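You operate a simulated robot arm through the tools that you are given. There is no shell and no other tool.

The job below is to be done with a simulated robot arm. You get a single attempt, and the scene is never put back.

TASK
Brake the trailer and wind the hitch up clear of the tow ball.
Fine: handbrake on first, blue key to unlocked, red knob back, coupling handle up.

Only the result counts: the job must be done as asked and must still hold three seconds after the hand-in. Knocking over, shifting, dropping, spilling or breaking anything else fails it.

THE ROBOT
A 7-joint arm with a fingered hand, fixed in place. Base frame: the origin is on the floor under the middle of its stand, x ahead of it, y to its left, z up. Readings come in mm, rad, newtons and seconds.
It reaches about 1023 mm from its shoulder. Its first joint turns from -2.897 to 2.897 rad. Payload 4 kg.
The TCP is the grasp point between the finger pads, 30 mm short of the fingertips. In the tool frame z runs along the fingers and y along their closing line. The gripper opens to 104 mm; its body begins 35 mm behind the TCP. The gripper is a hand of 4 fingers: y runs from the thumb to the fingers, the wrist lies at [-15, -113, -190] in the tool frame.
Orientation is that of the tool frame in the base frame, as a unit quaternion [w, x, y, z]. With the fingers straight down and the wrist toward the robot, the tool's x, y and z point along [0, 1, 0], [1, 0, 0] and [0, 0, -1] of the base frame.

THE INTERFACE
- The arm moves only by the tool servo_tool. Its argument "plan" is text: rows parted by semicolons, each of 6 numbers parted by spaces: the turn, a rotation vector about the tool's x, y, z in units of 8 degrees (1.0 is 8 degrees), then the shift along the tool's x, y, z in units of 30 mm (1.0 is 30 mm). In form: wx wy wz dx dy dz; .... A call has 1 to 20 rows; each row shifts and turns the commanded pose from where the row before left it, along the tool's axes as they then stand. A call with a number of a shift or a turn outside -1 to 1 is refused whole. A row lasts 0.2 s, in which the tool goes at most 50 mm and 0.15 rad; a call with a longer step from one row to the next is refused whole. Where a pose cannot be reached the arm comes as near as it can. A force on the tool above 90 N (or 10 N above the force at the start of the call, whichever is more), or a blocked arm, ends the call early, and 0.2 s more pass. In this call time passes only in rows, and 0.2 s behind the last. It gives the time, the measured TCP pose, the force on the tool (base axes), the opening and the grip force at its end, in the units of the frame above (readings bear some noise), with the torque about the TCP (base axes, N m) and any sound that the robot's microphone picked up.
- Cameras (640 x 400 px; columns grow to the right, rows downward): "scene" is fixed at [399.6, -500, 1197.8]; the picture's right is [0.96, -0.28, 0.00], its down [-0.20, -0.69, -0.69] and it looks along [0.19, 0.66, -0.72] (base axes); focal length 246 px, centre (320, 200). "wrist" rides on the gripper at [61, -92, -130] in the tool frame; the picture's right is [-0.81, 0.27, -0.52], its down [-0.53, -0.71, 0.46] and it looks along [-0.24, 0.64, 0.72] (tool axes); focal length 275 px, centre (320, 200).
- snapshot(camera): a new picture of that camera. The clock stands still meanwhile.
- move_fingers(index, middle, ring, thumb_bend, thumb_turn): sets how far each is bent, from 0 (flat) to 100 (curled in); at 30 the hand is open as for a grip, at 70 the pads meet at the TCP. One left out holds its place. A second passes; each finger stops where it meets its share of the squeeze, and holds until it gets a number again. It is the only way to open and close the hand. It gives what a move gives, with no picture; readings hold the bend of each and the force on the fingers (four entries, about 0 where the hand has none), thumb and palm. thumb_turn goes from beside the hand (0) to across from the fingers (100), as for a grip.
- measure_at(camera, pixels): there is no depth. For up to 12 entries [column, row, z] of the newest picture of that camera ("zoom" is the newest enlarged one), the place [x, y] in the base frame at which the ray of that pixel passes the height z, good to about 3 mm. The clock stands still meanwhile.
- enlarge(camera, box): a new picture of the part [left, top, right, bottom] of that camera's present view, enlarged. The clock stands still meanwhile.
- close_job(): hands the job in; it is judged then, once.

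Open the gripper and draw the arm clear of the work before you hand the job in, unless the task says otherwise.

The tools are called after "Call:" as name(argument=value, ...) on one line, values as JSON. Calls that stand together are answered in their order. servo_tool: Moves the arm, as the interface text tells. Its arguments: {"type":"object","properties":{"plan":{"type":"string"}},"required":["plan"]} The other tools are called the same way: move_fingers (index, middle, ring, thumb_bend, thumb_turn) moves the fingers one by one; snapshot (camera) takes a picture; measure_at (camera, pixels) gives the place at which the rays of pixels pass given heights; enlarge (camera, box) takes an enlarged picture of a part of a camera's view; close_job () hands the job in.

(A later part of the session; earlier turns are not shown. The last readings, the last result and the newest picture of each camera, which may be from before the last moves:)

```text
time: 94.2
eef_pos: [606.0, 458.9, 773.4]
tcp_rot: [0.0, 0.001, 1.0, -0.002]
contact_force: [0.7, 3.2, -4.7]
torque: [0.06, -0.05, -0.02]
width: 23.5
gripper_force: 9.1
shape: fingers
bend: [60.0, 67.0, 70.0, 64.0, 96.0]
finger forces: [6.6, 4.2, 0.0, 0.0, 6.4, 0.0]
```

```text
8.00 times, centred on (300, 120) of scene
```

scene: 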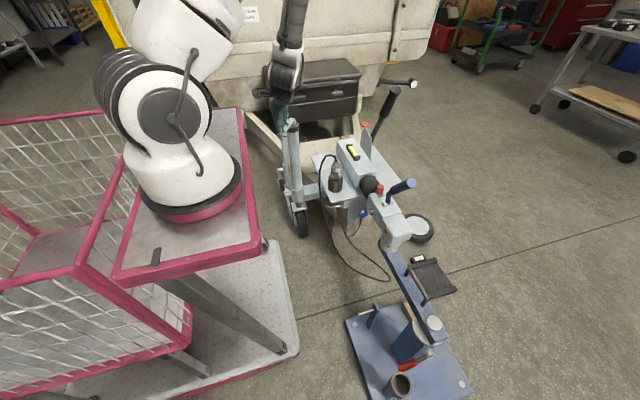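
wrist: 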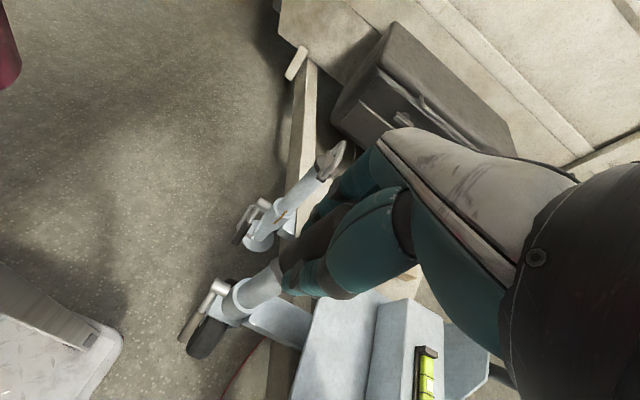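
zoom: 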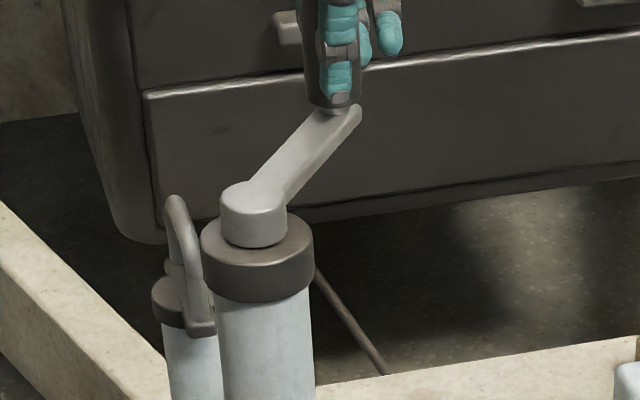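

I now turn one more full revolution clockwise (20 + 4 rows) and compare against these references.

Call:
servo_tool(plan="0 0 0 -0.608 -0.598 0; 0 0 0 -0.433 -0.735 0; 0 0 0 -0.228 -0.822 0; 0 0 0 -0.007 -0.853 0; 0 0 0 0.213 -0.826 0; 0 0 0 0.420 -0.742 0; 0 0 0 0.598 -0.608 0; 0 0 0 0.735 -0.433 0; 0 0 0 0.822 -0.228 0; 0 0 0 0.853 -0.007 0; 0 0 0 0.826 0.213 0; 0 0 0 0.742 0.420 0; 0 0 0 0.608 0.598 0; 0 0 0 0.433 0.735 0; 0 0 0 0.228 0.822 0; 0 0 0 0.007 0.853 0; 0 0 0 -0.213 0.826 0; 0 0 0 -0.420 0.742 0; 0 0 0 -0.598 0.608 0; 0 0 0 -0.735 0.433 0")

Call:
servo_tool(plan="0 0 0 -0.822 0.228 0; 0 0 0 -0.853 0.007 0; 0 0 0 -0.826 -0.213 0; 0 0 0 -0.742 -0.420 0")

Call:
enlarge(camera="scene", box=[275, 180, 325, 245])

Call:
enlarge(camera="scene", box=[370, 220, 420, 265])

Call:
enlarge(camera="scene", box=[280, 95, 320, 145])

```text
time: 98.5
eef_pos: [506.9, 470.7, 773.1]
tcp_rot: [0.0, 0.001, 1.0, 0.0]
contact_force: [-5.5, 4.1, -3.0]
torque: [0.14, 0.09, -0.04]
width: 23.4
gripper_force: 7.7
shape: fingers
bend: [61.0, 69.0, 70.0, 63.0, 95.0]
finger forces: [8.0, 2.0, 0.0, 0.1, 6.1, 0.1]
```

```text
time: 99.5
eef_pos: [605.0, 457.9, 772.0]
tcp_rot: [0.001, 0.001, 1.0, 0.0]
contact_force: [3.8, 7.4, 11.3]
torque: [0.3, -0.06, -0.01]
width: 23.7
gripper_force: 11.4
shape: fingers
bend: [59.0, 67.0, 70.0, 65.0, 96.0]
finger forces: [9.3, 7.7, 0.0, 0.0, 6.1, 0.0]
```

```text
6.15 times, centred on (300, 212) of scene
```

zoom: 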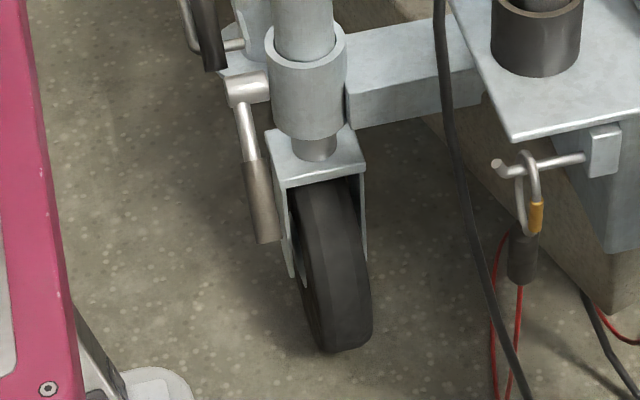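

```text
8.89 times, centred on (395, 242) of scene
```

zoom: 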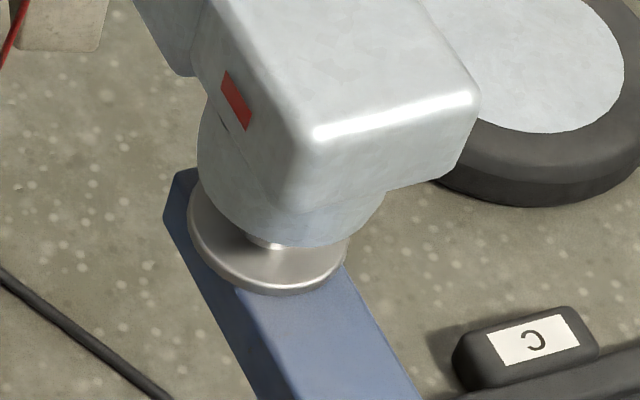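

```text
8.00 times, centred on (300, 120) of scene
```

zoom: 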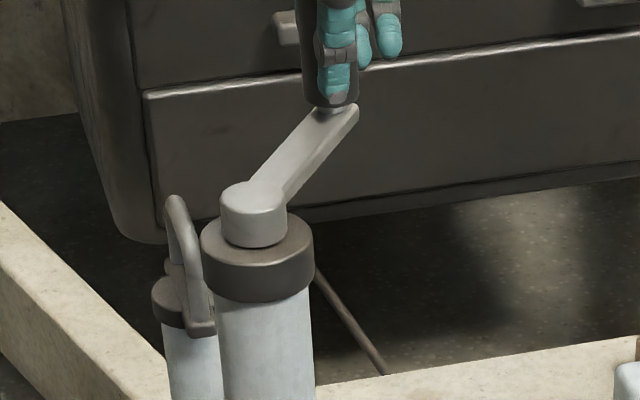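

Clockwise retracts the wheel (it rose ~3 mm in the turn while the coupling stayed put), so raising needs counter-clockwise. I now make one counter-clockwise turn in 18° steps (20 rows).

Call:
servo_tool(plan="0 0 0 0.901 0.459 0; 0 0 0 0.999 0.158 0; 0 0 0 0.999 -0.158 0; 0 0 0 0.901 -0.459 0; 0 0 0 0.715 -0.715 0; 0 0 0 0.459 -0.901 0; 0 0 0 0.158 -0.999 0; 0 0 0 -0.158 -0.999 0; 0 0 0 -0.459 -0.901 0; 0 0 0 -0.715 -0.715 0; 0 0 0 -0.901 -0.459 0; 0 0 0 -0.999 -0.158 0; 0 0 0 -0.999 0.158 0; 0 0 0 -0.901 0.459 0; 0 0 0 -0.715 0.715 0; 0 0 0 -0.459 0.901 0; 0 0 0 -0.158 0.999 0; 0 0 0 0.158 0.999 0; 0 0 0 0.459 0.901 0; 0 0 0 0.715 0.715 0")

Call:
enlarge(camera="scene", box=[275, 180, 325, 245])

Call:
enlarge(camera="scene", box=[280, 95, 320, 145])

```text
time: 103.7
eef_pos: [604.6, 458.7, 770.0]
tcp_rot: [0.0, 0.002, 1.0, -0.001]
contact_force: [-0.6, -0.7, -0.5]
torque: [0.02, 0.0, 0.01]
width: 1.5
gripper_force: 0.1
shape: fingers
bend: [70.0, 70.0, 70.0, 70.0, 97.0]
finger forces: [0.1, 0.0, 0.0, 0.0, 0.0, 0.1]
```

```text
6.15 times, centred on (300, 212) of scene
```

zoom: 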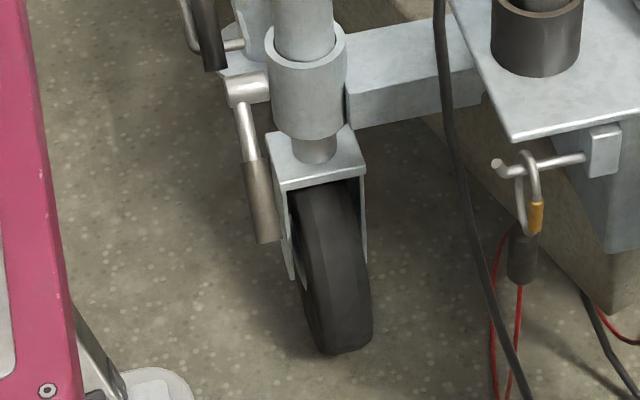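

```text
8.00 times, centred on (300, 120) of scene
```

zoom: 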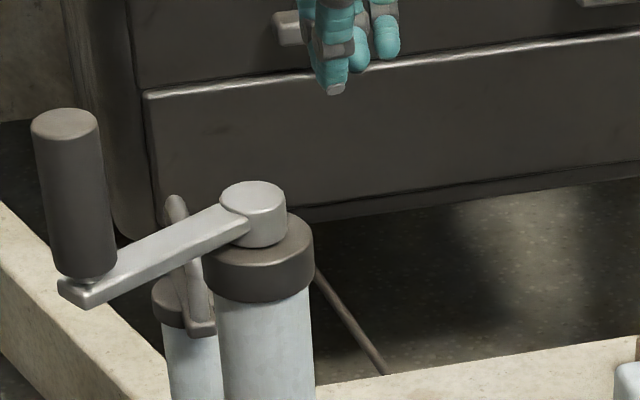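

The handle slipped out; the crank now points to -x (handle at scene ~ (269,119)). The wheel did move back down, so counter-clockwise extends. I locate the handle now.

Call:
snapshot(camera="wrist")

Call:
measure_at(camera="scene", pixels=[[268, 110.5, 798], [270.5, 129, 732]])

```text
taken
```

wrist: 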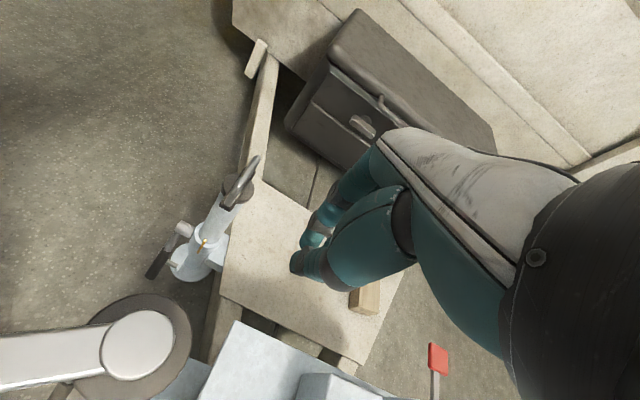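

```text
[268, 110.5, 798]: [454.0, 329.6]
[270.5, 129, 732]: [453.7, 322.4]
```

The handle slipped past the index finger; handle is now near (454,326). I'll use a tilted grasp (fingers inclined 60° toward -x) that wraps fully around the upright handle, a closed cage. First rise, then open index/middle/thumb with the ring finger curled.

Call:
servo_tool(plan="0 0 0 0 0 -1; 0 0 0 0 0 -1; 0 0 0 0 0 -1; 0 0 0 0 0 -1; 0 0 0 0 0 -0.3")

Call:
move_fingers(index=30, middle=30, ring=100, thumb_bend=30)

Call:
servo_tool(plan="0 1 0 0 0 0; 0 1 0 0 0 0; 0 1 0 0 0 0; 0 1 0 0 0 0; 0 1 0 0 0 0; 0 1 0 0 0 0; 0 1 0 0 0 0; 0 0.5 0 0 0 0")

Call:
snapshot(camera="scene")

Call:
snapshot(camera="wrist")

```text
time: 104.8
eef_pos: [605.9, 459.2, 901.5]
tcp_rot: [0.001, 0.001, 1.0, 0.0]
contact_force: [-0.8, 0.1, -0.5]
torque: [-0.03, 0.02, 0.0]
width: 1.4
gripper_force: 0.1
shape: fingers
bend: [70.0, 70.0, 70.0, 70.0, 97.0]
finger forces: [0.1, 0.0, 0.0, 0.1, 0.1, 0.1]
```

```text
time: 105.8
eef_pos: [604.5, 459.1, 901.8]
tcp_rot: [0.0, 0.001, 1.0, -0.001]
contact_force: [-0.2, 0.7, -0.2]
torque: [0.02, 0.0, 0.02]
width: 102.6
gripper_force: 0.0
shape: fingers
bend: [30.0, 30.0, 100.0, 30.0, 97.0]
finger forces: [0.0, 0.0, 0.0, 0.0, 0.0, 0.1]
```

```text
time: 107.7
eef_pos: [604.3, 458.5, 901.8]
tcp_rot: [-0.501, 0.001, 0.865, -0.001]
contact_force: [0.7, 0.1, -0.6]
torque: [0.0, 0.0, 0.01]
width: 102.7
gripper_force: 0.0
shape: fingers
bend: [30.0, 30.0, 100.0, 30.0, 97.0]
finger forces: [0.1, 0.0, 0.0, 0.1, 0.0, 0.0]
```

```text
taken
```

scene: 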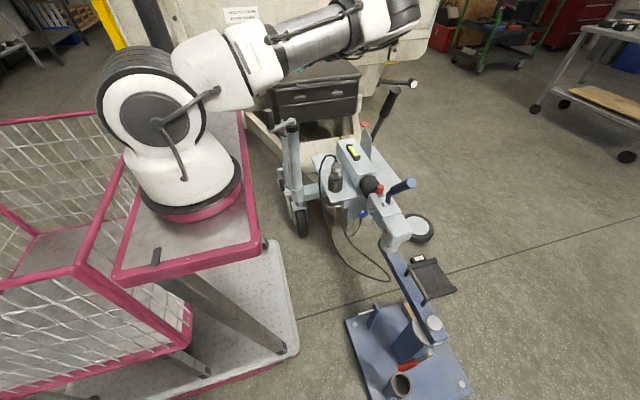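

```text
taken
```

wrist: 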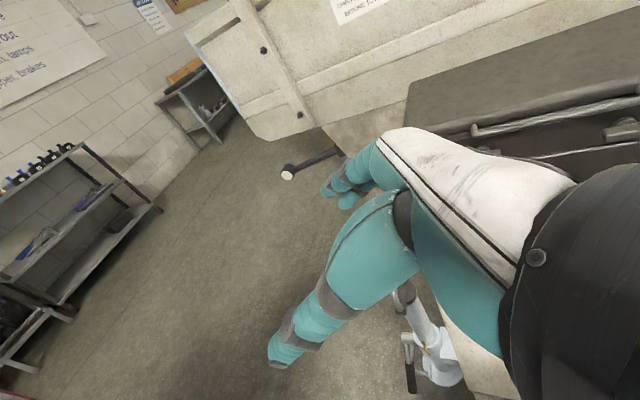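

The tilt worked. I move to the pre-grasp point (549,326,838), on the approach line to the handle.

Call:
servo_tool(plan="0 0 0 -0.173 -0.885 0.53; 0 0 0 -0.173 -0.885 0.53; 0 0 0 -0.173 -0.885 0.53; 0 0 0 -0.173 -0.885 0.53; 0 0 0 -0.173 -0.885 0.53")

Call:
snapshot(camera="wrist")

Call:
enlarge(camera="scene", box=[250, 60, 350, 160])

```text
time: 108.8
eef_pos: [547.5, 325.9, 840.3]
tcp_rot: [-0.501, 0.002, 0.866, 0.0]
contact_force: [0.3, -0.2, 0.1]
torque: [0.0, 0.01, 0.0]
width: 102.9
gripper_force: 0.0
shape: fingers
bend: [30.0, 30.0, 100.0, 30.0, 97.0]
finger forces: [0.1, 0.0, 0.1, 0.1, 0.0, 0.1]
```

```text
taken
```

wrist: 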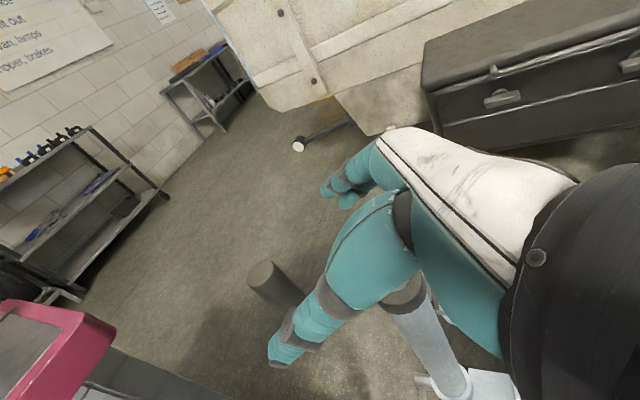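

```text
4.00 times, centred on (300, 110) of scene
```

zoom: 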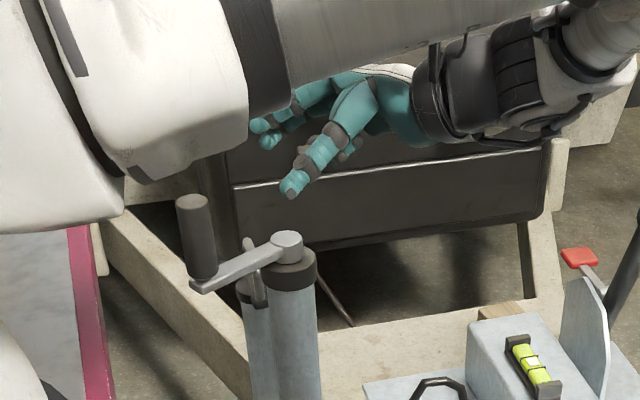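

Handle top at wrist (263,270). I measure it for the approach.

Call:
measure_at(camera="wrist", pixels=[[263, 270, 798], [263, 270, 790], [263, 270, 806]])

Call:
measure_at(camera="scene", pixels=[[268.25, 110.75, 790], [268.25, 110.75, 798], [268.25, 110.75, 806], [270.5, 129, 732], [270.5, 129, 738]])

```text
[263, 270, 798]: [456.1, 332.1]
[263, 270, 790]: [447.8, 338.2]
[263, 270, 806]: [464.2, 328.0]
```

```text
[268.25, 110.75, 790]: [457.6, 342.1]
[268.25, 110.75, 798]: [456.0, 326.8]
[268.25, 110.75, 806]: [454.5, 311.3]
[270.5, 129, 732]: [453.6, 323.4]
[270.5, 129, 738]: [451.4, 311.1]
```

Handle axis ≈ (455,329), top z≈797. I approach along the finger axis 118 mm to TCP ≈ (446.5,328,778).

Call:
servo_tool(plan="0 0 0 -0.033 0.018 0.987; 0 0 0 -0.033 0.018 0.987; 0 0 0 -0.033 0.018 0.987")

Call:
snapshot(camera="wrist")

Call:
enlarge(camera="scene", box=[250, 60, 350, 160])

```text
time: 109.7
eef_pos: [473.4, 329.2, 794.5]
tcp_rot: [-0.501, 0.002, 0.866, 0.0]
contact_force: [-0.5, 1.1, 0.6]
torque: [0.0, 0.02, 0.02]
width: 102.6
gripper_force: 0.1
shape: fingers
bend: [30.0, 30.0, 100.0, 30.0, 97.0]
finger forces: [0.0, 0.1, 0.0, 0.0, 0.0, 0.0]
```

```text
taken
```

wrist: 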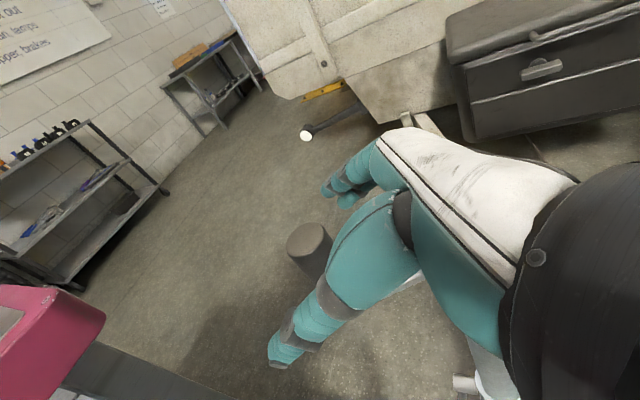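

```text
4.00 times, centred on (300, 110) of scene
```

zoom: 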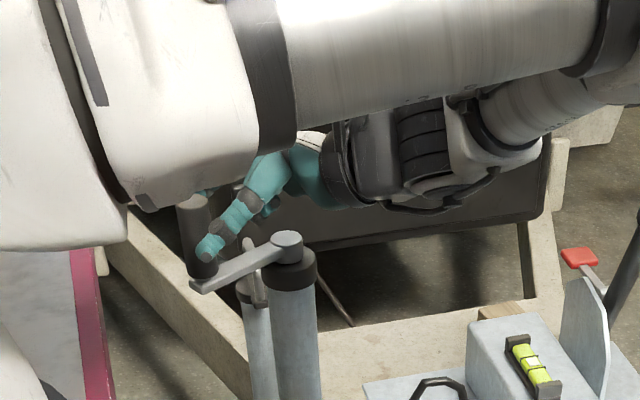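

The handle is between thumb and fingers. One more 29 mm step brings it to the palm side of the TCP.

Call:
servo_tool(plan="0 0 0 -0.03 0 0.5; 0 0 0 -0.02 0 0.47")

Call:
enlarge(camera="wrist", box=[220, 140, 460, 380])

Call:
enlarge(camera="scene", box=[250, 80, 310, 150])

```text
time: 110.2
eef_pos: [447.7, 327.7, 777.4]
tcp_rot: [-0.501, 0.001, 0.866, 0.0]
contact_force: [0.1, 0.1, 0.0]
torque: [0.0, 0.0, 0.02]
width: 102.9
gripper_force: 0.2
shape: fingers
bend: [30.0, 30.0, 100.0, 30.0, 97.0]
finger forces: [0.1, 0.0, 0.0, 0.1, 0.0, 0.0]
```

```text
1.67 times, centred on (340, 260) of wrist
```

zoom: 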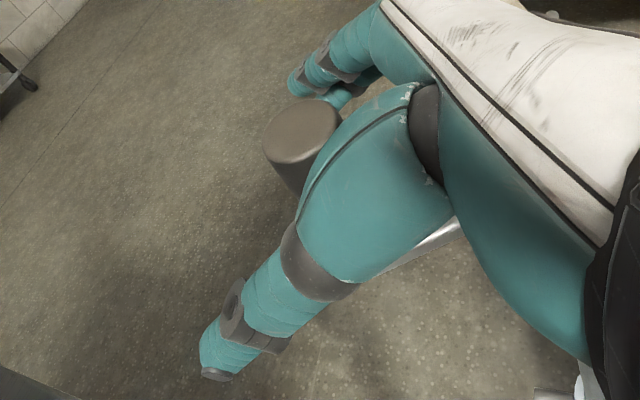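

```text
5.71 times, centred on (280, 115) of scene
```

zoom: 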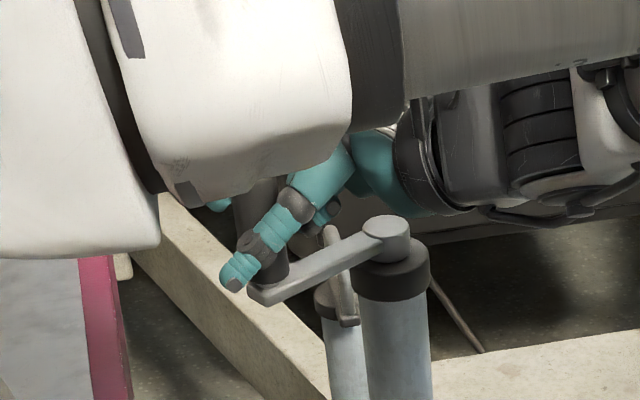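

The handle lies between fingers and thumb close to the palm. I close index, middle and thumb around it.

Call:
move_fingers(index=70, middle=70, thumb_bend=70)

Call:
enlarge(camera="wrist", box=[220, 140, 460, 380])

Call:
enlarge(camera="scene", box=[250, 80, 310, 150])

```text
time: 111.2
eef_pos: [448.2, 328.2, 777.3]
tcp_rot: [-0.5, 0.002, 0.866, 0.0]
contact_force: [-0.3, -0.2, -0.5]
torque: [0.02, -0.02, 0.02]
width: 4.4
gripper_force: 1.5
shape: fingers
bend: [69.0, 70.0, 100.0, 69.0, 97.0]
finger forces: [1.7, 0.3, 0.0, 0.0, 1.4, 0.0]
```

```text
1.67 times, centred on (340, 260) of wrist
```

zoom: 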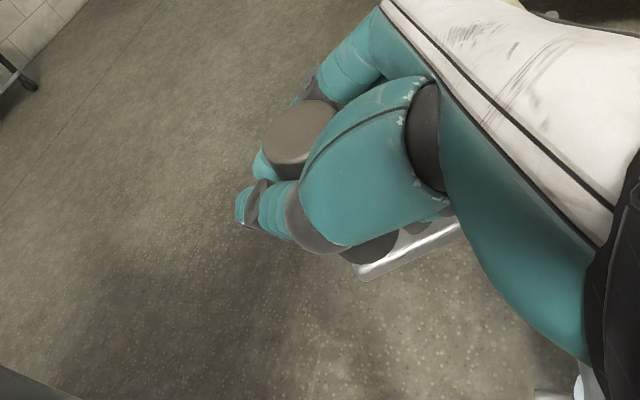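

```text
5.71 times, centred on (280, 115) of scene
```

zoom: 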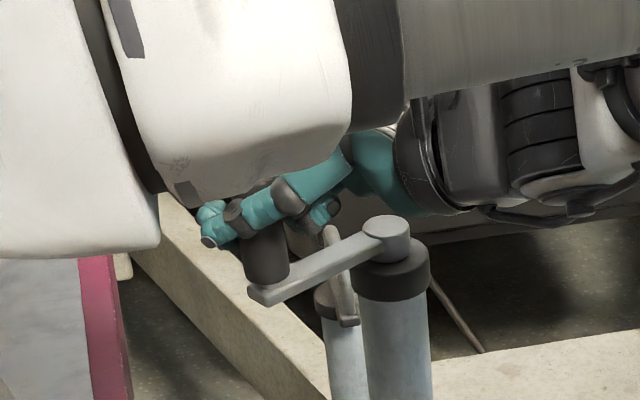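

The fingers form a closed ring around the handle. I start the counter-clockwise circle with the tilted tool: a small alignment step, then 5 × 18°.

Call:
servo_tool(plan="0 0 0 -0.073 -0.218 -0.126; 0 0 0 -0.361 -0.723 -0.626; 0 0 0 -0.455 -0.464 -0.790; 0 0 0 -0.505 -0.160 -0.875; 0 0 0 -0.505 0.160 -0.875; 0 0 0 -0.455 0.464 -0.790")

Call:
enlarge(camera="scene", box=[250, 60, 350, 160])

Call:
snapshot(camera="wrist")

```text
time: 112.7
eef_pos: [590.2, 299.5, 776.8]
tcp_rot: [-0.5, 0.001, 0.866, -0.001]
contact_force: [-2.2, -5.6, 0.1]
torque: [0.02, -0.04, -0.05]
width: 7.0
gripper_force: 3.2
shape: fingers
bend: [70.0, 70.0, 100.0, 67.0, 96.0]
finger forces: [0.0, 0.0, 0.0, 0.0, 6.2, 0.1]
```

```text
4.00 times, centred on (300, 110) of scene
```

zoom: 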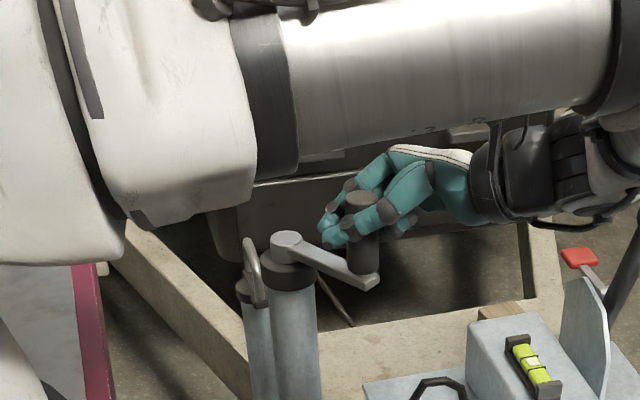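

```text
taken
```

wrist: 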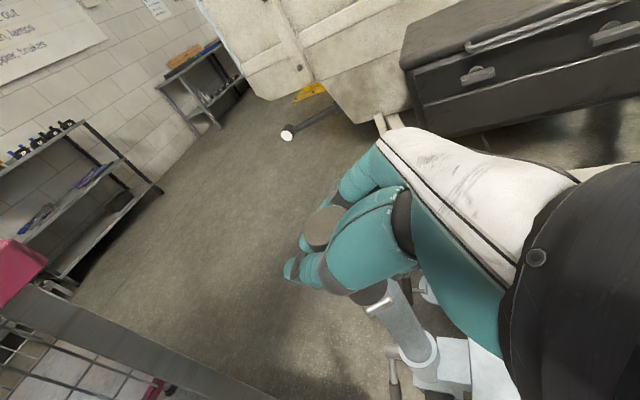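

The ring grip carries the crank nicely. I continue from 306° around to 216° (15 rows).

Call:
servo_tool(plan="0 0 0 -0.361 0.723 -0.626; 0 0 0 -0.232 0.911 -0.402; 0 0 0 -0.080 1.0 -0.138; 0 0 0 0.080 1.0 0.138; 0 0 0 0.232 0.911 0.402; 0 0 0 0.361 0.723 0.626; 0 0 0 0.455 0.464 0.790; 0 0 0 0.505 0.160 0.875; 0 0 0 0.505 -0.160 0.875; 0 0 0 0.455 -0.464 0.790; 0 0 0 0.361 -0.723 0.626; 0 0 0 0.232 -0.911 0.402; 0 0 0 0.080 -1.0 0.138; 0 0 0 -0.080 -1.0 -0.138; 0 0 0 -0.232 -0.911 -0.402")

Call:
enlarge(camera="scene", box=[275, 180, 325, 245])

Call:
enlarge(camera="scene", box=[250, 80, 330, 150])

```text
time: 115.8
eef_pos: [453.4, 321.0, 776.1]
tcp_rot: [-0.501, 0.0, 0.866, -0.001]
contact_force: [-3.2, 2.7, -2.6]
torque: [-0.07, 0.01, -0.01]
width: 5.0
gripper_force: 2.6
shape: fingers
bend: [68.0, 69.0, 100.0, 69.0, 97.0]
finger forces: [2.9, 1.4, 0.1, 0.0, 1.0, 0.1]
```

```text
6.15 times, centred on (300, 212) of scene
```

zoom: 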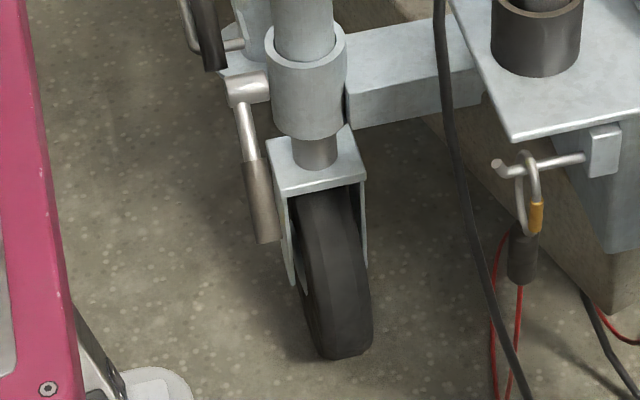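

```text
5.71 times, centred on (290, 115) of scene
```

zoom: 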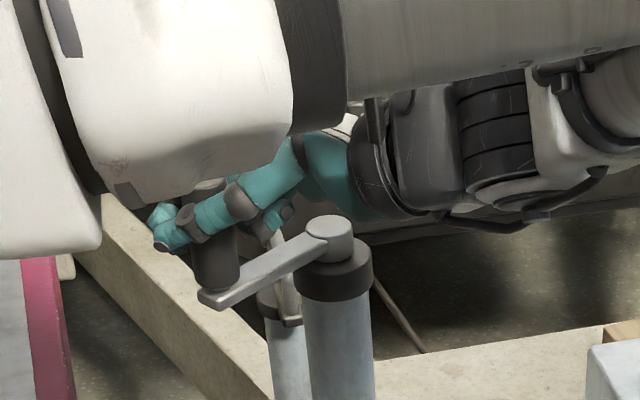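

The wheel is moving down (~4 mm/turn). I run another full counter-clockwise turn and check.

Call:
servo_tool(plan="0 0 0 -0.361 -0.723 -0.626; 0 0 0 -0.455 -0.464 -0.790; 0 0 0 -0.505 -0.160 -0.875; 0 0 0 -0.505 0.160 -0.875; 0 0 0 -0.455 0.464 -0.790; 0 0 0 -0.361 0.723 -0.626; 0 0 0 -0.232 0.911 -0.402; 0 0 0 -0.080 1.0 -0.138; 0 0 0 0.080 1.0 0.138; 0 0 0 0.232 0.911 0.402; 0 0 0 0.361 0.723 0.626; 0 0 0 0.455 0.464 0.790; 0 0 0 0.505 0.160 0.875; 0 0 0 0.505 -0.160 0.875; 0 0 0 0.455 -0.464 0.790; 0 0 0 0.361 -0.723 0.626; 0 0 0 0.232 -0.911 0.402; 0 0 0 0.080 -1.0 0.138; 0 0 0 -0.080 -1.0 -0.138; 0 0 0 -0.232 -0.911 -0.402")

Call:
enlarge(camera="scene", box=[275, 180, 325, 245])

Call:
enlarge(camera="scene", box=[370, 220, 420, 265])

```text
time: 120.0
eef_pos: [452.6, 321.3, 774.5]
tcp_rot: [-0.501, 0.001, 0.866, -0.001]
contact_force: [-7.5, 13.0, 8.5]
torque: [0.09, 0.04, 0.13]
width: 10.4
gripper_force: 7.7
shape: fingers
bend: [61.0, 67.0, 100.0, 70.0, 97.0]
finger forces: [9.8, 4.8, 0.0, 0.0, 0.0, 0.1]
```

```text
6.15 times, centred on (300, 212) of scene
```

zoom: 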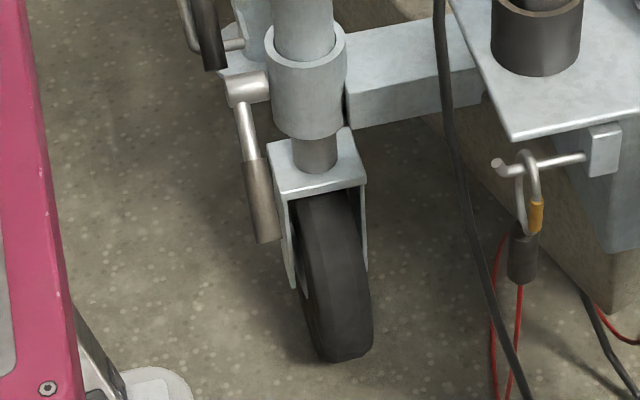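

```text
8.89 times, centred on (395, 242) of scene
```

zoom: 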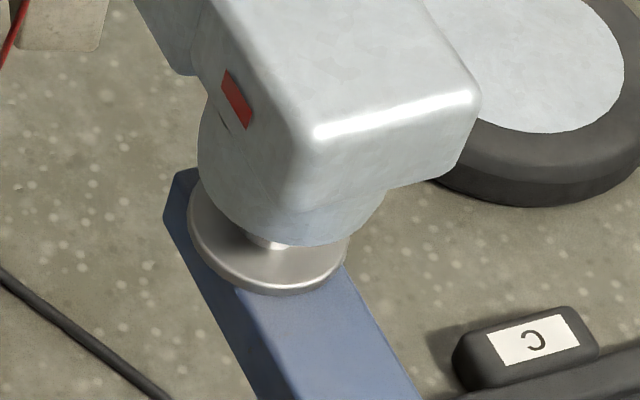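

Load has appeared (13 N at the handle) and the head has lifted a hair: the wheel is on the floor now. I continue in quarter turns to see how the load varies, adding a small rise per row.

Call:
servo_tool(plan="0 0 0 -0.355 -0.723 -0.629; 0 0 0 -0.449 -0.464 -0.793; 0 0 0 -0.499 -0.160 -0.878; 0 0 0 -0.499 0.160 -0.878; 0 0 0 -0.449 0.464 -0.793")

```text
time: 121.2
eef_pos: [591.6, 301.2, 775.3]
tcp_rot: [-0.5, 0.001, 0.866, 0.0]
contact_force: [0.5, 0.1, -0.2]
torque: [-0.05, -0.01, -0.05]
width: 1.6
gripper_force: 0.1
shape: fingers
bend: [70.0, 70.0, 100.0, 70.0, 97.0]
finger forces: [0.0, 0.0, 0.1, 0.0, 0.1, 0.1]
```

The handle slipped under load – the fingers yield at ~10 N. A better way: push the handle around with the rigid closed fist (hand pointing down) following behind it on the circle. I look where the crank is now.

Call:
snapshot(camera="scene")

Call:
enlarge(camera="scene", box=[250, 70, 350, 160])

```text
taken
```

scene: 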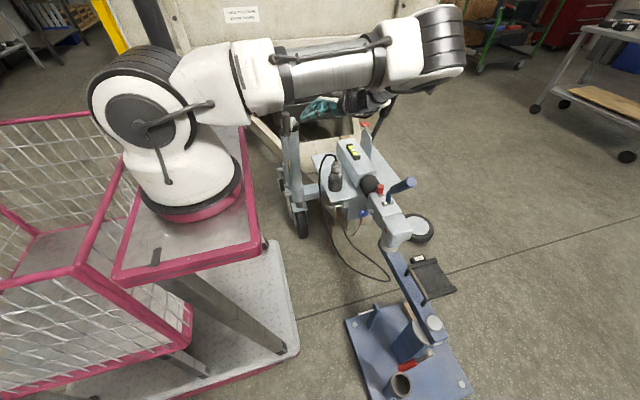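

```text
4.44 times, centred on (300, 115) of scene
```

zoom: 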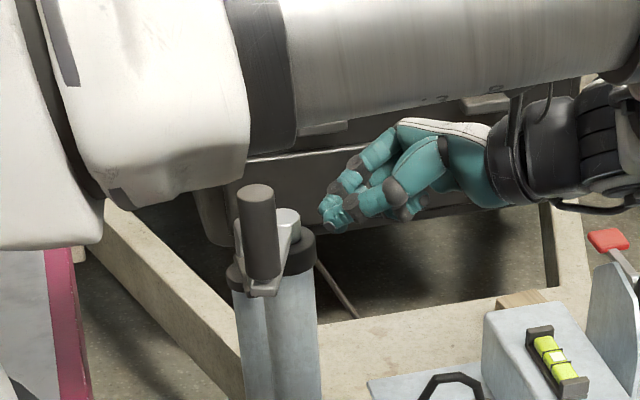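

The crank handle is at the -y side now. I rise, return the hand to fingers-down, and make a tight fist.

Call:
servo_tool(plan="0 0 0 0.693 0 -0.4; 0 0 0 0.693 0 -0.4; 0 0 0 0.693 0 -0.4; 0 0 0 0.693 0 -0.4; 0 0 0 0.693 0 -0.4; 0 -1 0 0 0 0; 0 -1 0 0 0 0; 0 -1 0 0 0 0; 0 -1 0 0 0 0; 0 -1 0 0 0 0; 0 -1 0 0 0 0; 0 -1 0 0 0 0; 0 -0.5 0 0 0 0")

Call:
move_fingers(index=100, middle=100, ring=100, thumb_bend=85)

Call:
snapshot(camera="wrist")

Call:
enlarge(camera="scene", box=[260, 50, 360, 140])

```text
time: 124.0
eef_pos: [589.4, 298.7, 897.3]
tcp_rot: [0.001, 0.001, 1.0, -0.001]
contact_force: [0.3, -0.8, 0.0]
torque: [-0.01, -0.01, -0.04]
width: 1.2
gripper_force: 0.1
shape: fingers
bend: [70.0, 70.0, 100.0, 70.0, 97.0]
finger forces: [0.1, 0.0, 0.0, 0.1, 0.1, 0.0]
```

```text
time: 125.0
eef_pos: [588.8, 299.1, 898.1]
tcp_rot: [0.0, 0.001, 1.0, -0.001]
contact_force: [0.0, -0.9, -0.5]
torque: [-0.01, -0.02, 0.0]
width: 0.2
gripper_force: 0.2
shape: fingers
bend: [79.0, 100.0, 100.0, 78.0, 97.0]
finger forces: [0.1, 0.1, 0.1, 0.0, 0.0, 0.0]
```

```text
taken
```

wrist: 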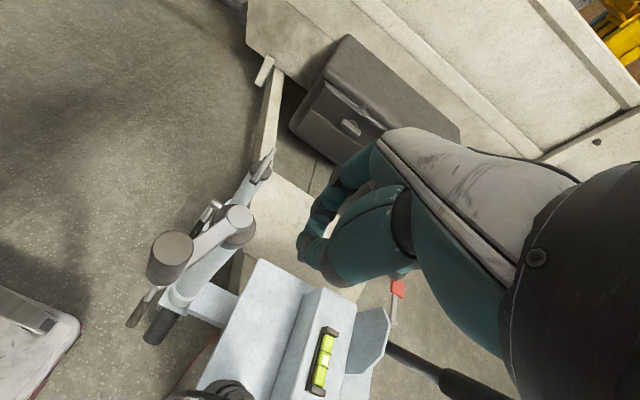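

```text
4.44 times, centred on (310, 95) of scene
```

zoom: 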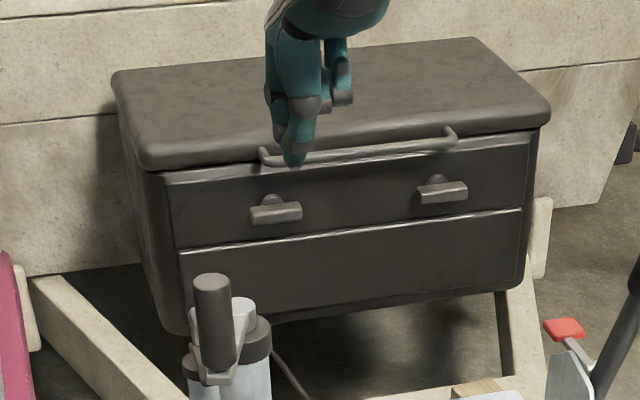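

Thumb and index blocked each other. I open the thumb, curl the index fully first, then fold the thumb.

Call:
move_fingers(thumb_bend=20)

Call:
move_fingers(index=100, middle=100, ring=100)

Call:
move_fingers(thumb_bend=100)

Call:
snapshot(camera="wrist")

Call:
enlarge(camera="scene", box=[260, 50, 360, 140])

```text
time: 126.0
eef_pos: [589.0, 298.7, 896.9]
tcp_rot: [0.0, 0.001, 1.0, -0.001]
contact_force: [1.0, -0.1, 0.5]
torque: [0.02, 0.05, -0.04]
width: 68.6
gripper_force: 0.1
shape: fingers
bend: [100.0, 100.0, 100.0, 20.0, 97.0]
finger forces: [0.1, 0.1, 0.1, 0.0, 0.0, 0.0]
```

```text
time: 127.0
eef_pos: [590.1, 299.4, 897.5]
tcp_rot: [0.0, 0.001, 1.0, -0.001]
contact_force: [-0.5, 0.0, 0.0]
torque: [-0.01, -0.01, 0.01]
width: 69.2
gripper_force: 0.0
shape: fingers
bend: [100.0, 100.0, 100.0, 20.0, 97.0]
finger forces: [0.0, 0.1, 0.0, 0.0, 0.0, 0.0]
```

```text
time: 128.1
eef_pos: [589.8, 299.7, 897.9]
tcp_rot: [0.0, 0.001, 1.0, -0.001]
contact_force: [-1.0, 0.4, 0.6]
torque: [0.02, -0.01, -0.03]
width: 32.4
gripper_force: 0.2
shape: fingers
bend: [100.0, 100.0, 100.0, 92.0, 97.0]
finger forces: [0.0, 0.1, 0.1, 0.1, 0.0, 0.0]
```

```text
taken
```

wrist: 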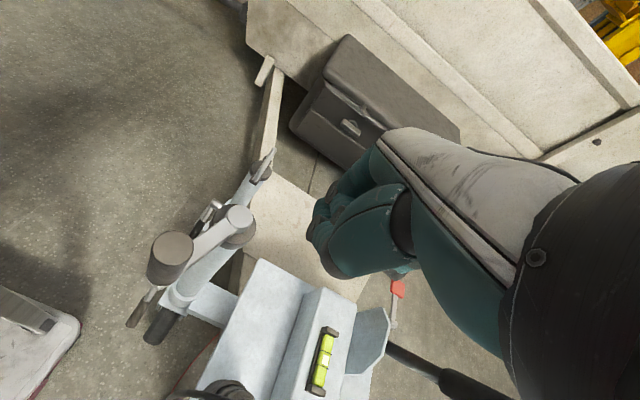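

```text
4.44 times, centred on (310, 95) of scene
```

zoom: 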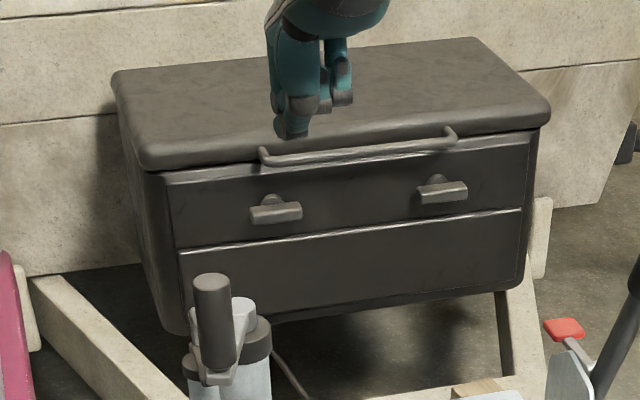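

I measure the fist's lowest points (thumb bottom at scene zoom (290,136), finger knuckles (335,106)) to know its height relative to the TCP.

Call:
measure_at(camera="zoom", pixels=[[290, 136, 870], [290, 136, 880], [290, 136, 890], [335, 106, 880], [335, 106, 890], [335, 106, 900], [268, 90, 890], [355, 90, 900]])

Call:
measure_at(camera="wrist", pixels=[[172, 250, 798], [172, 250, 802], [238, 220, 726], [238, 220, 732]])

Call:
measure_at(camera="scene", pixels=[[285.8, 113.5, 798], [285.8, 113.5, 802], [286.9, 134, 735]])

```text
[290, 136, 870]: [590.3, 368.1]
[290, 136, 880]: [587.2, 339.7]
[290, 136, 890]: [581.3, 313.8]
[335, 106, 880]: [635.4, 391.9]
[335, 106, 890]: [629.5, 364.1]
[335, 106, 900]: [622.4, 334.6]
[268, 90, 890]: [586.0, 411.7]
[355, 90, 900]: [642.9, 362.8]
```

```text
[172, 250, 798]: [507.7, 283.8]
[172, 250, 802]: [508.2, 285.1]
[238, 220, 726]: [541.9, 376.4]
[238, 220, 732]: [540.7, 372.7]
```

```text
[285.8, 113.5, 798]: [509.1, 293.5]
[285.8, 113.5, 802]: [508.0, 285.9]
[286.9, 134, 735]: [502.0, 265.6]
```

Fist bottom is only ~8 mm below the TCP; handle top now at (508,285.5,802), so the nose already rose ~4 mm. I place the fist behind the handle (centre at 198° on the circle), TCP (431,333), and descend to z≈756.

Call:
servo_tool(plan="0 0 0 0.883 0.182 0; 0 0 0 0.883 0.182 0; 0 0 0 0.883 0.182 0; 0 0 0 0.883 0.182 0; 0 0 0 0.883 0.182 0; 0 0 0 0.883 0.182 0; 0 0 0 0 0 0.947; 0 0 0 0 0 0.947; 0 0 0 0 0 0.947; 0 0 0 0 0 0.947; 0 0 0 0 0 0.947")

Call:
snapshot(camera="wrist")

Call:
enlarge(camera="scene", box=[240, 60, 340, 150])

```text
time: 130.4
eef_pos: [432.6, 331.6, 753.8]
tcp_rot: [0.0, 0.001, 1.0, 0.0]
contact_force: [0.6, 0.0, -0.1]
torque: [0.04, -0.02, 0.01]
width: 32.7
gripper_force: 0.0
shape: fingers
bend: [100.0, 100.0, 100.0, 92.0, 97.0]
finger forces: [0.0, 0.0, 0.0, 0.0, 0.1, 0.0]
```

```text
taken
```

wrist: 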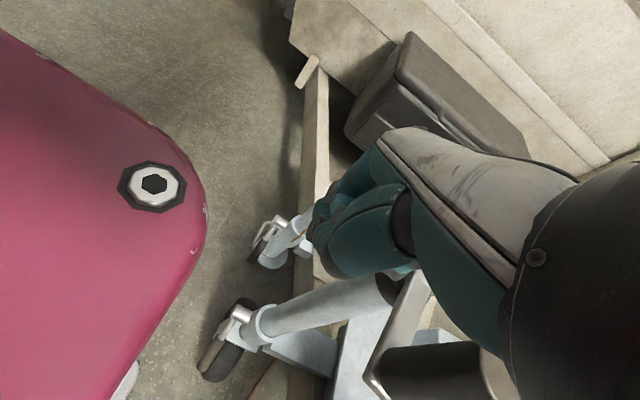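

```text
4.44 times, centred on (290, 105) of scene
```

zoom: 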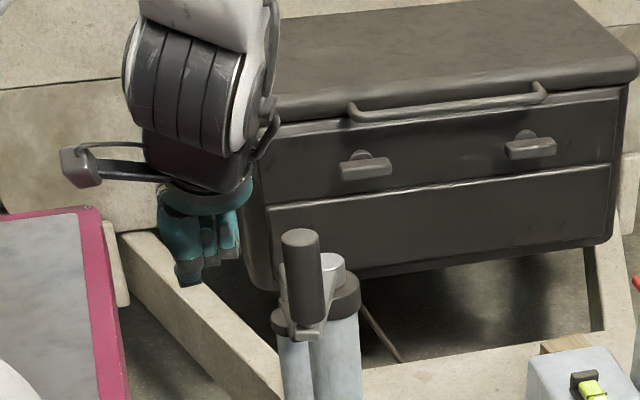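

The fist is behind the handle at the right height. I push counter-clockwise through 4 steps and check.

Call:
servo_tool(plan="0 0 0 -0.464 -0.911 0; 0 0 0 -0.723 -0.723 0; 0 0 0 -0.911 -0.464 0")

Call:
enlarge(camera="scene", box=[240, 60, 340, 150])

```text
time: 131.2
eef_pos: [493.5, 270.2, 754.5]
tcp_rot: [-0.001, -0.001, 1.0, -0.001]
contact_force: [-12.8, 3.6, 0.9]
torque: [-0.08, -0.3, 0.32]
width: 32.5
gripper_force: 7.7
shape: fingers
bend: [100.0, 100.0, 100.0, 92.0, 97.0]
finger forces: [0.0, 0.0, 14.6, 0.0, 0.0, 0.1]
```

```text
4.44 times, centred on (290, 105) of scene
```

zoom: 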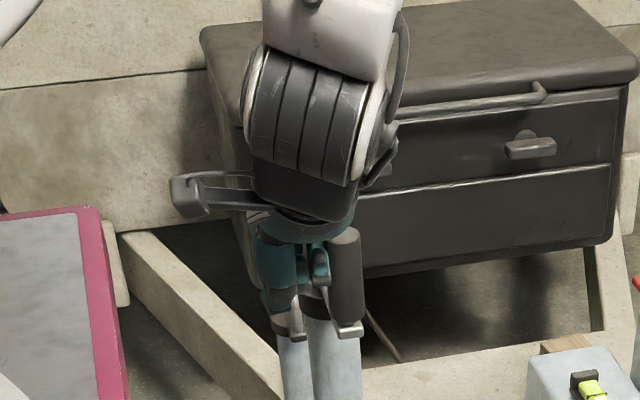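

The fist drives the handle with ~13 N. I continue 5 more steps with a slight rise.

Call:
servo_tool(plan="0 0 0 -1.0 -0.160 -0.008; 0 0 0 -1.0 0.160 -0.008; 0 0 0 -0.911 0.464 -0.008; 0 0 0 -0.723 0.723 -0.008; 0 0 0 -0.464 0.911 -0.008")

Call:
enlarge(camera="scene", box=[250, 60, 350, 150])

Call:
snapshot(camera="wrist")

```text
time: 132.4
eef_pos: [616.9, 331.0, 756.1]
tcp_rot: [-0.001, -0.001, 1.0, -0.001]
contact_force: [-17.3, -17.4, 9.7]
torque: [1.19, -1.01, 0.33]
width: 32.5
gripper_force: 12.8
shape: fingers
bend: [100.0, 100.0, 100.0, 92.0, 97.0]
finger forces: [0.0, 25.0, 0.1, 0.0, 0.1, 0.1]
```

```text
4.44 times, centred on (300, 105) of scene
```

zoom: 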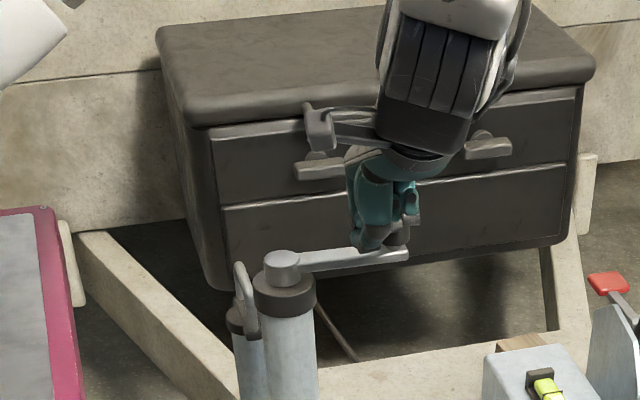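

```text
taken
```

wrist: 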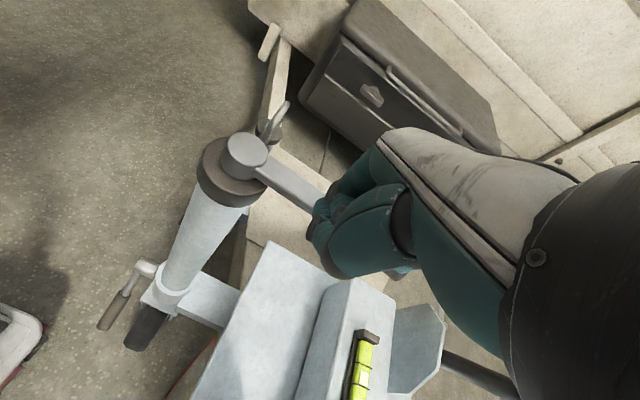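

Works: load ~25 N on the middle knuckle. I continue 5 steps.

Call:
servo_tool(plan="0 0 0 -0.160 1.0 -0.008; 0 0 0 0.160 1.0 -0.008; 0 0 0 0.464 0.911 -0.008; 0 0 0 0.723 0.723 -0.008; 0 0 0 0.911 0.464 -0.008")

Call:
enlarge(camera="scene", box=[250, 60, 350, 150])

Call:
snapshot(camera="wrist")

```text
time: 133.4
eef_pos: [586.0, 423.6, 751.8]
tcp_rot: [-0.003, -0.004, 1.0, -0.011]
contact_force: [-15.0, -48.9, 19.3]
torque: [3.18, -0.67, 0.98]
width: 32.7
gripper_force: 26.9
shape: fingers
bend: [100.0, 100.0, 100.0, 93.0, 97.0]
finger forces: [54.3, 0.4, 0.0, 0.0, 0.0, 0.1]
stopped in row 4: the force on the tool passed its limit at 106 N (the readings are from after the stop); the commanded pose is now the measured one
```

```text
4.44 times, centred on (300, 105) of scene
```

zoom: 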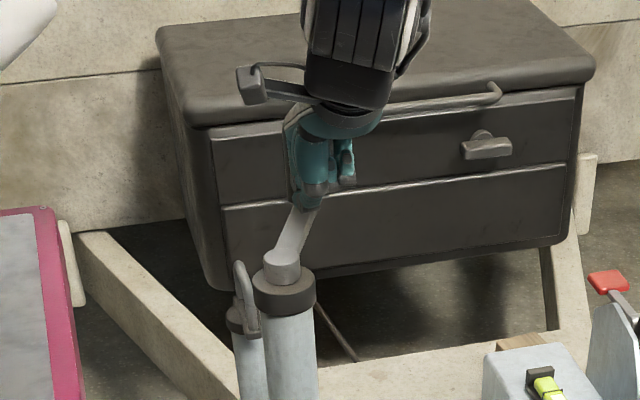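

```text
taken
```

wrist: 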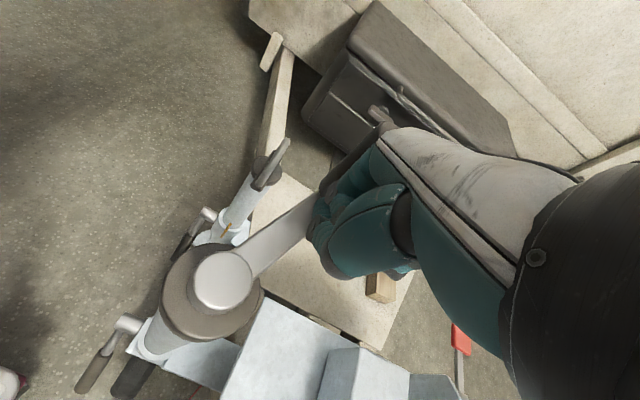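

The fist jammed at the corner (push direction became radial). The fist is roughly rectangular, so I'll push with flat faces in four phases and walk around the corners. First I measure the arm's current angle.

Call:
measure_at(camera="wrist", pixels=[[222, 281, 730], [222, 281, 735], [300, 215, 737], [270, 240, 737], [312, 203, 737]])

Call:
enlarge(camera="wrist", box=[150, 120, 410, 330])

```text
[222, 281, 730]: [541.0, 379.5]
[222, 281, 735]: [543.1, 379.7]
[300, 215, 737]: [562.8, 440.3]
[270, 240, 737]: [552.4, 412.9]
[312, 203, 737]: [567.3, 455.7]
```

```text
1.90 times, centred on (280, 225) of wrist
```

zoom: 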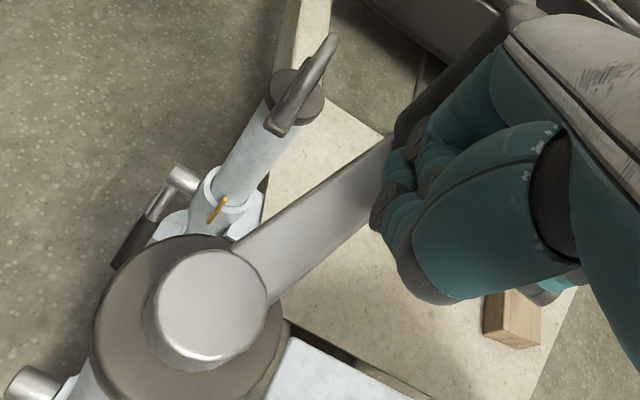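

Arm angle is 71°, handle ≈ (573,472). I step the fist around the corner to the handle's +x side and push it in -x (phase B) to about 131°.

Call:
servo_tool(plan="0 0 0 0 -0.15 -0.1; 0 0 0 -0.867 0 0; 0 0 0 0 0.933 0; 0 0 0 0.22 0 0; 0 0 0 0.837 0.523 -0.01; 0 0 0 0.85 0.313 -0.01; 0 0 0 0.81 0.097 -0.01; 0 0 0 0.71 -0.103 -0.01")

Call:
snapshot(camera="wrist")

Call:
enlarge(camera="scene", box=[240, 60, 340, 150])

```text
time: 135.2
eef_pos: [514.7, 472.4, 757.9]
tcp_rot: [-0.001, 0.0, 1.0, -0.009]
contact_force: [27.0, -14.8, 7.8]
torque: [0.65, 0.99, 0.55]
width: 32.2
gripper_force: 10.0
shape: fingers
bend: [100.0, 100.0, 100.0, 93.0, 100.0]
finger forces: [0.0, 0.1, 0.0, 0.1, 21.2, 0.1]
```

```text
taken
```

wrist: 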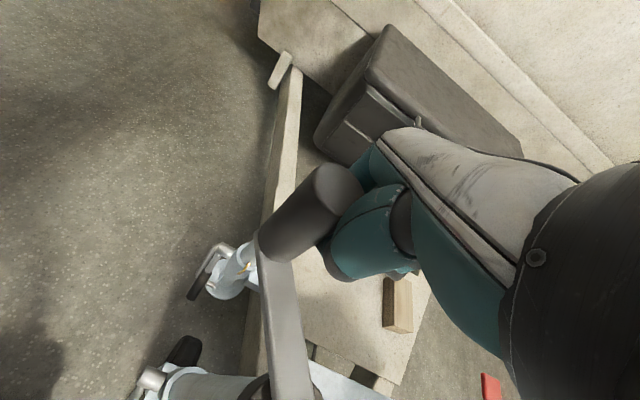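

```text
4.44 times, centred on (290, 105) of scene
```

zoom: 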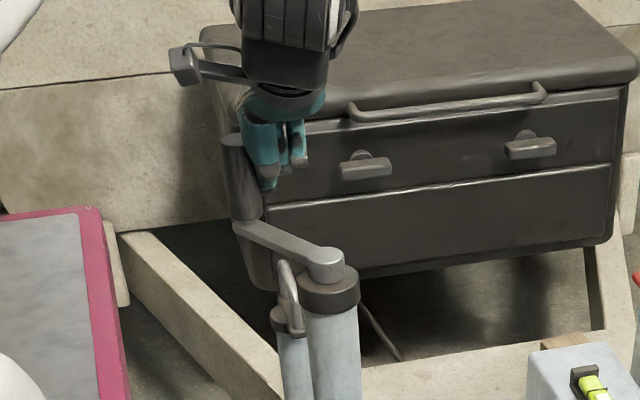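

Phase B works (27 N). I measure the handle's position before going around to its +y side.

Call:
measure_at(camera="wrist", pixels=[[337, 187, 802], [337, 187, 806], [285, 300, 740], [272, 262, 740]])

Call:
enlarge(camera="wrist", box=[230, 130, 430, 300])

```text
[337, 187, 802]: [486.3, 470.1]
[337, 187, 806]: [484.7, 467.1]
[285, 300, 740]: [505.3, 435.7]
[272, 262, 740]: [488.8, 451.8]
```

```text
2.35 times, centred on (330, 215) of wrist
```

zoom: 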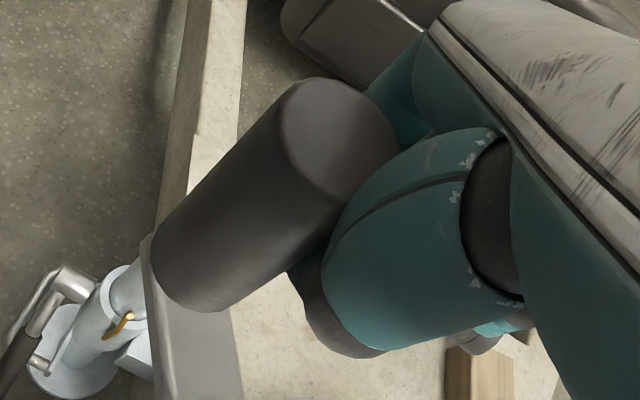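

I also want the toolbox's clearance, since phase C moves the fist toward +y. I measure its near-left corner in both views.

Call:
measure_at(camera="wrist", pixels=[[316, 142, 500], [316, 142, 600], [316, 142, 700], [366, 85, 700], [366, 85, 800]])

Call:
measure_at(camera="scene", pixels=[[273, 121, 500], [273, 121, 600], [273, 121, 700], [268, 87, 700], [268, 87, 800]])

```text
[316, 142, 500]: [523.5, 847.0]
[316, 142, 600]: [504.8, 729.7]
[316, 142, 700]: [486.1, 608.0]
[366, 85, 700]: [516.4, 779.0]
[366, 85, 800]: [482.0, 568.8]
```

```text
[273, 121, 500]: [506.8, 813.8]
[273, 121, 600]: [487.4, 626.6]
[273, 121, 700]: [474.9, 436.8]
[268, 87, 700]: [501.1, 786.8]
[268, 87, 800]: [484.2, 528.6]
```

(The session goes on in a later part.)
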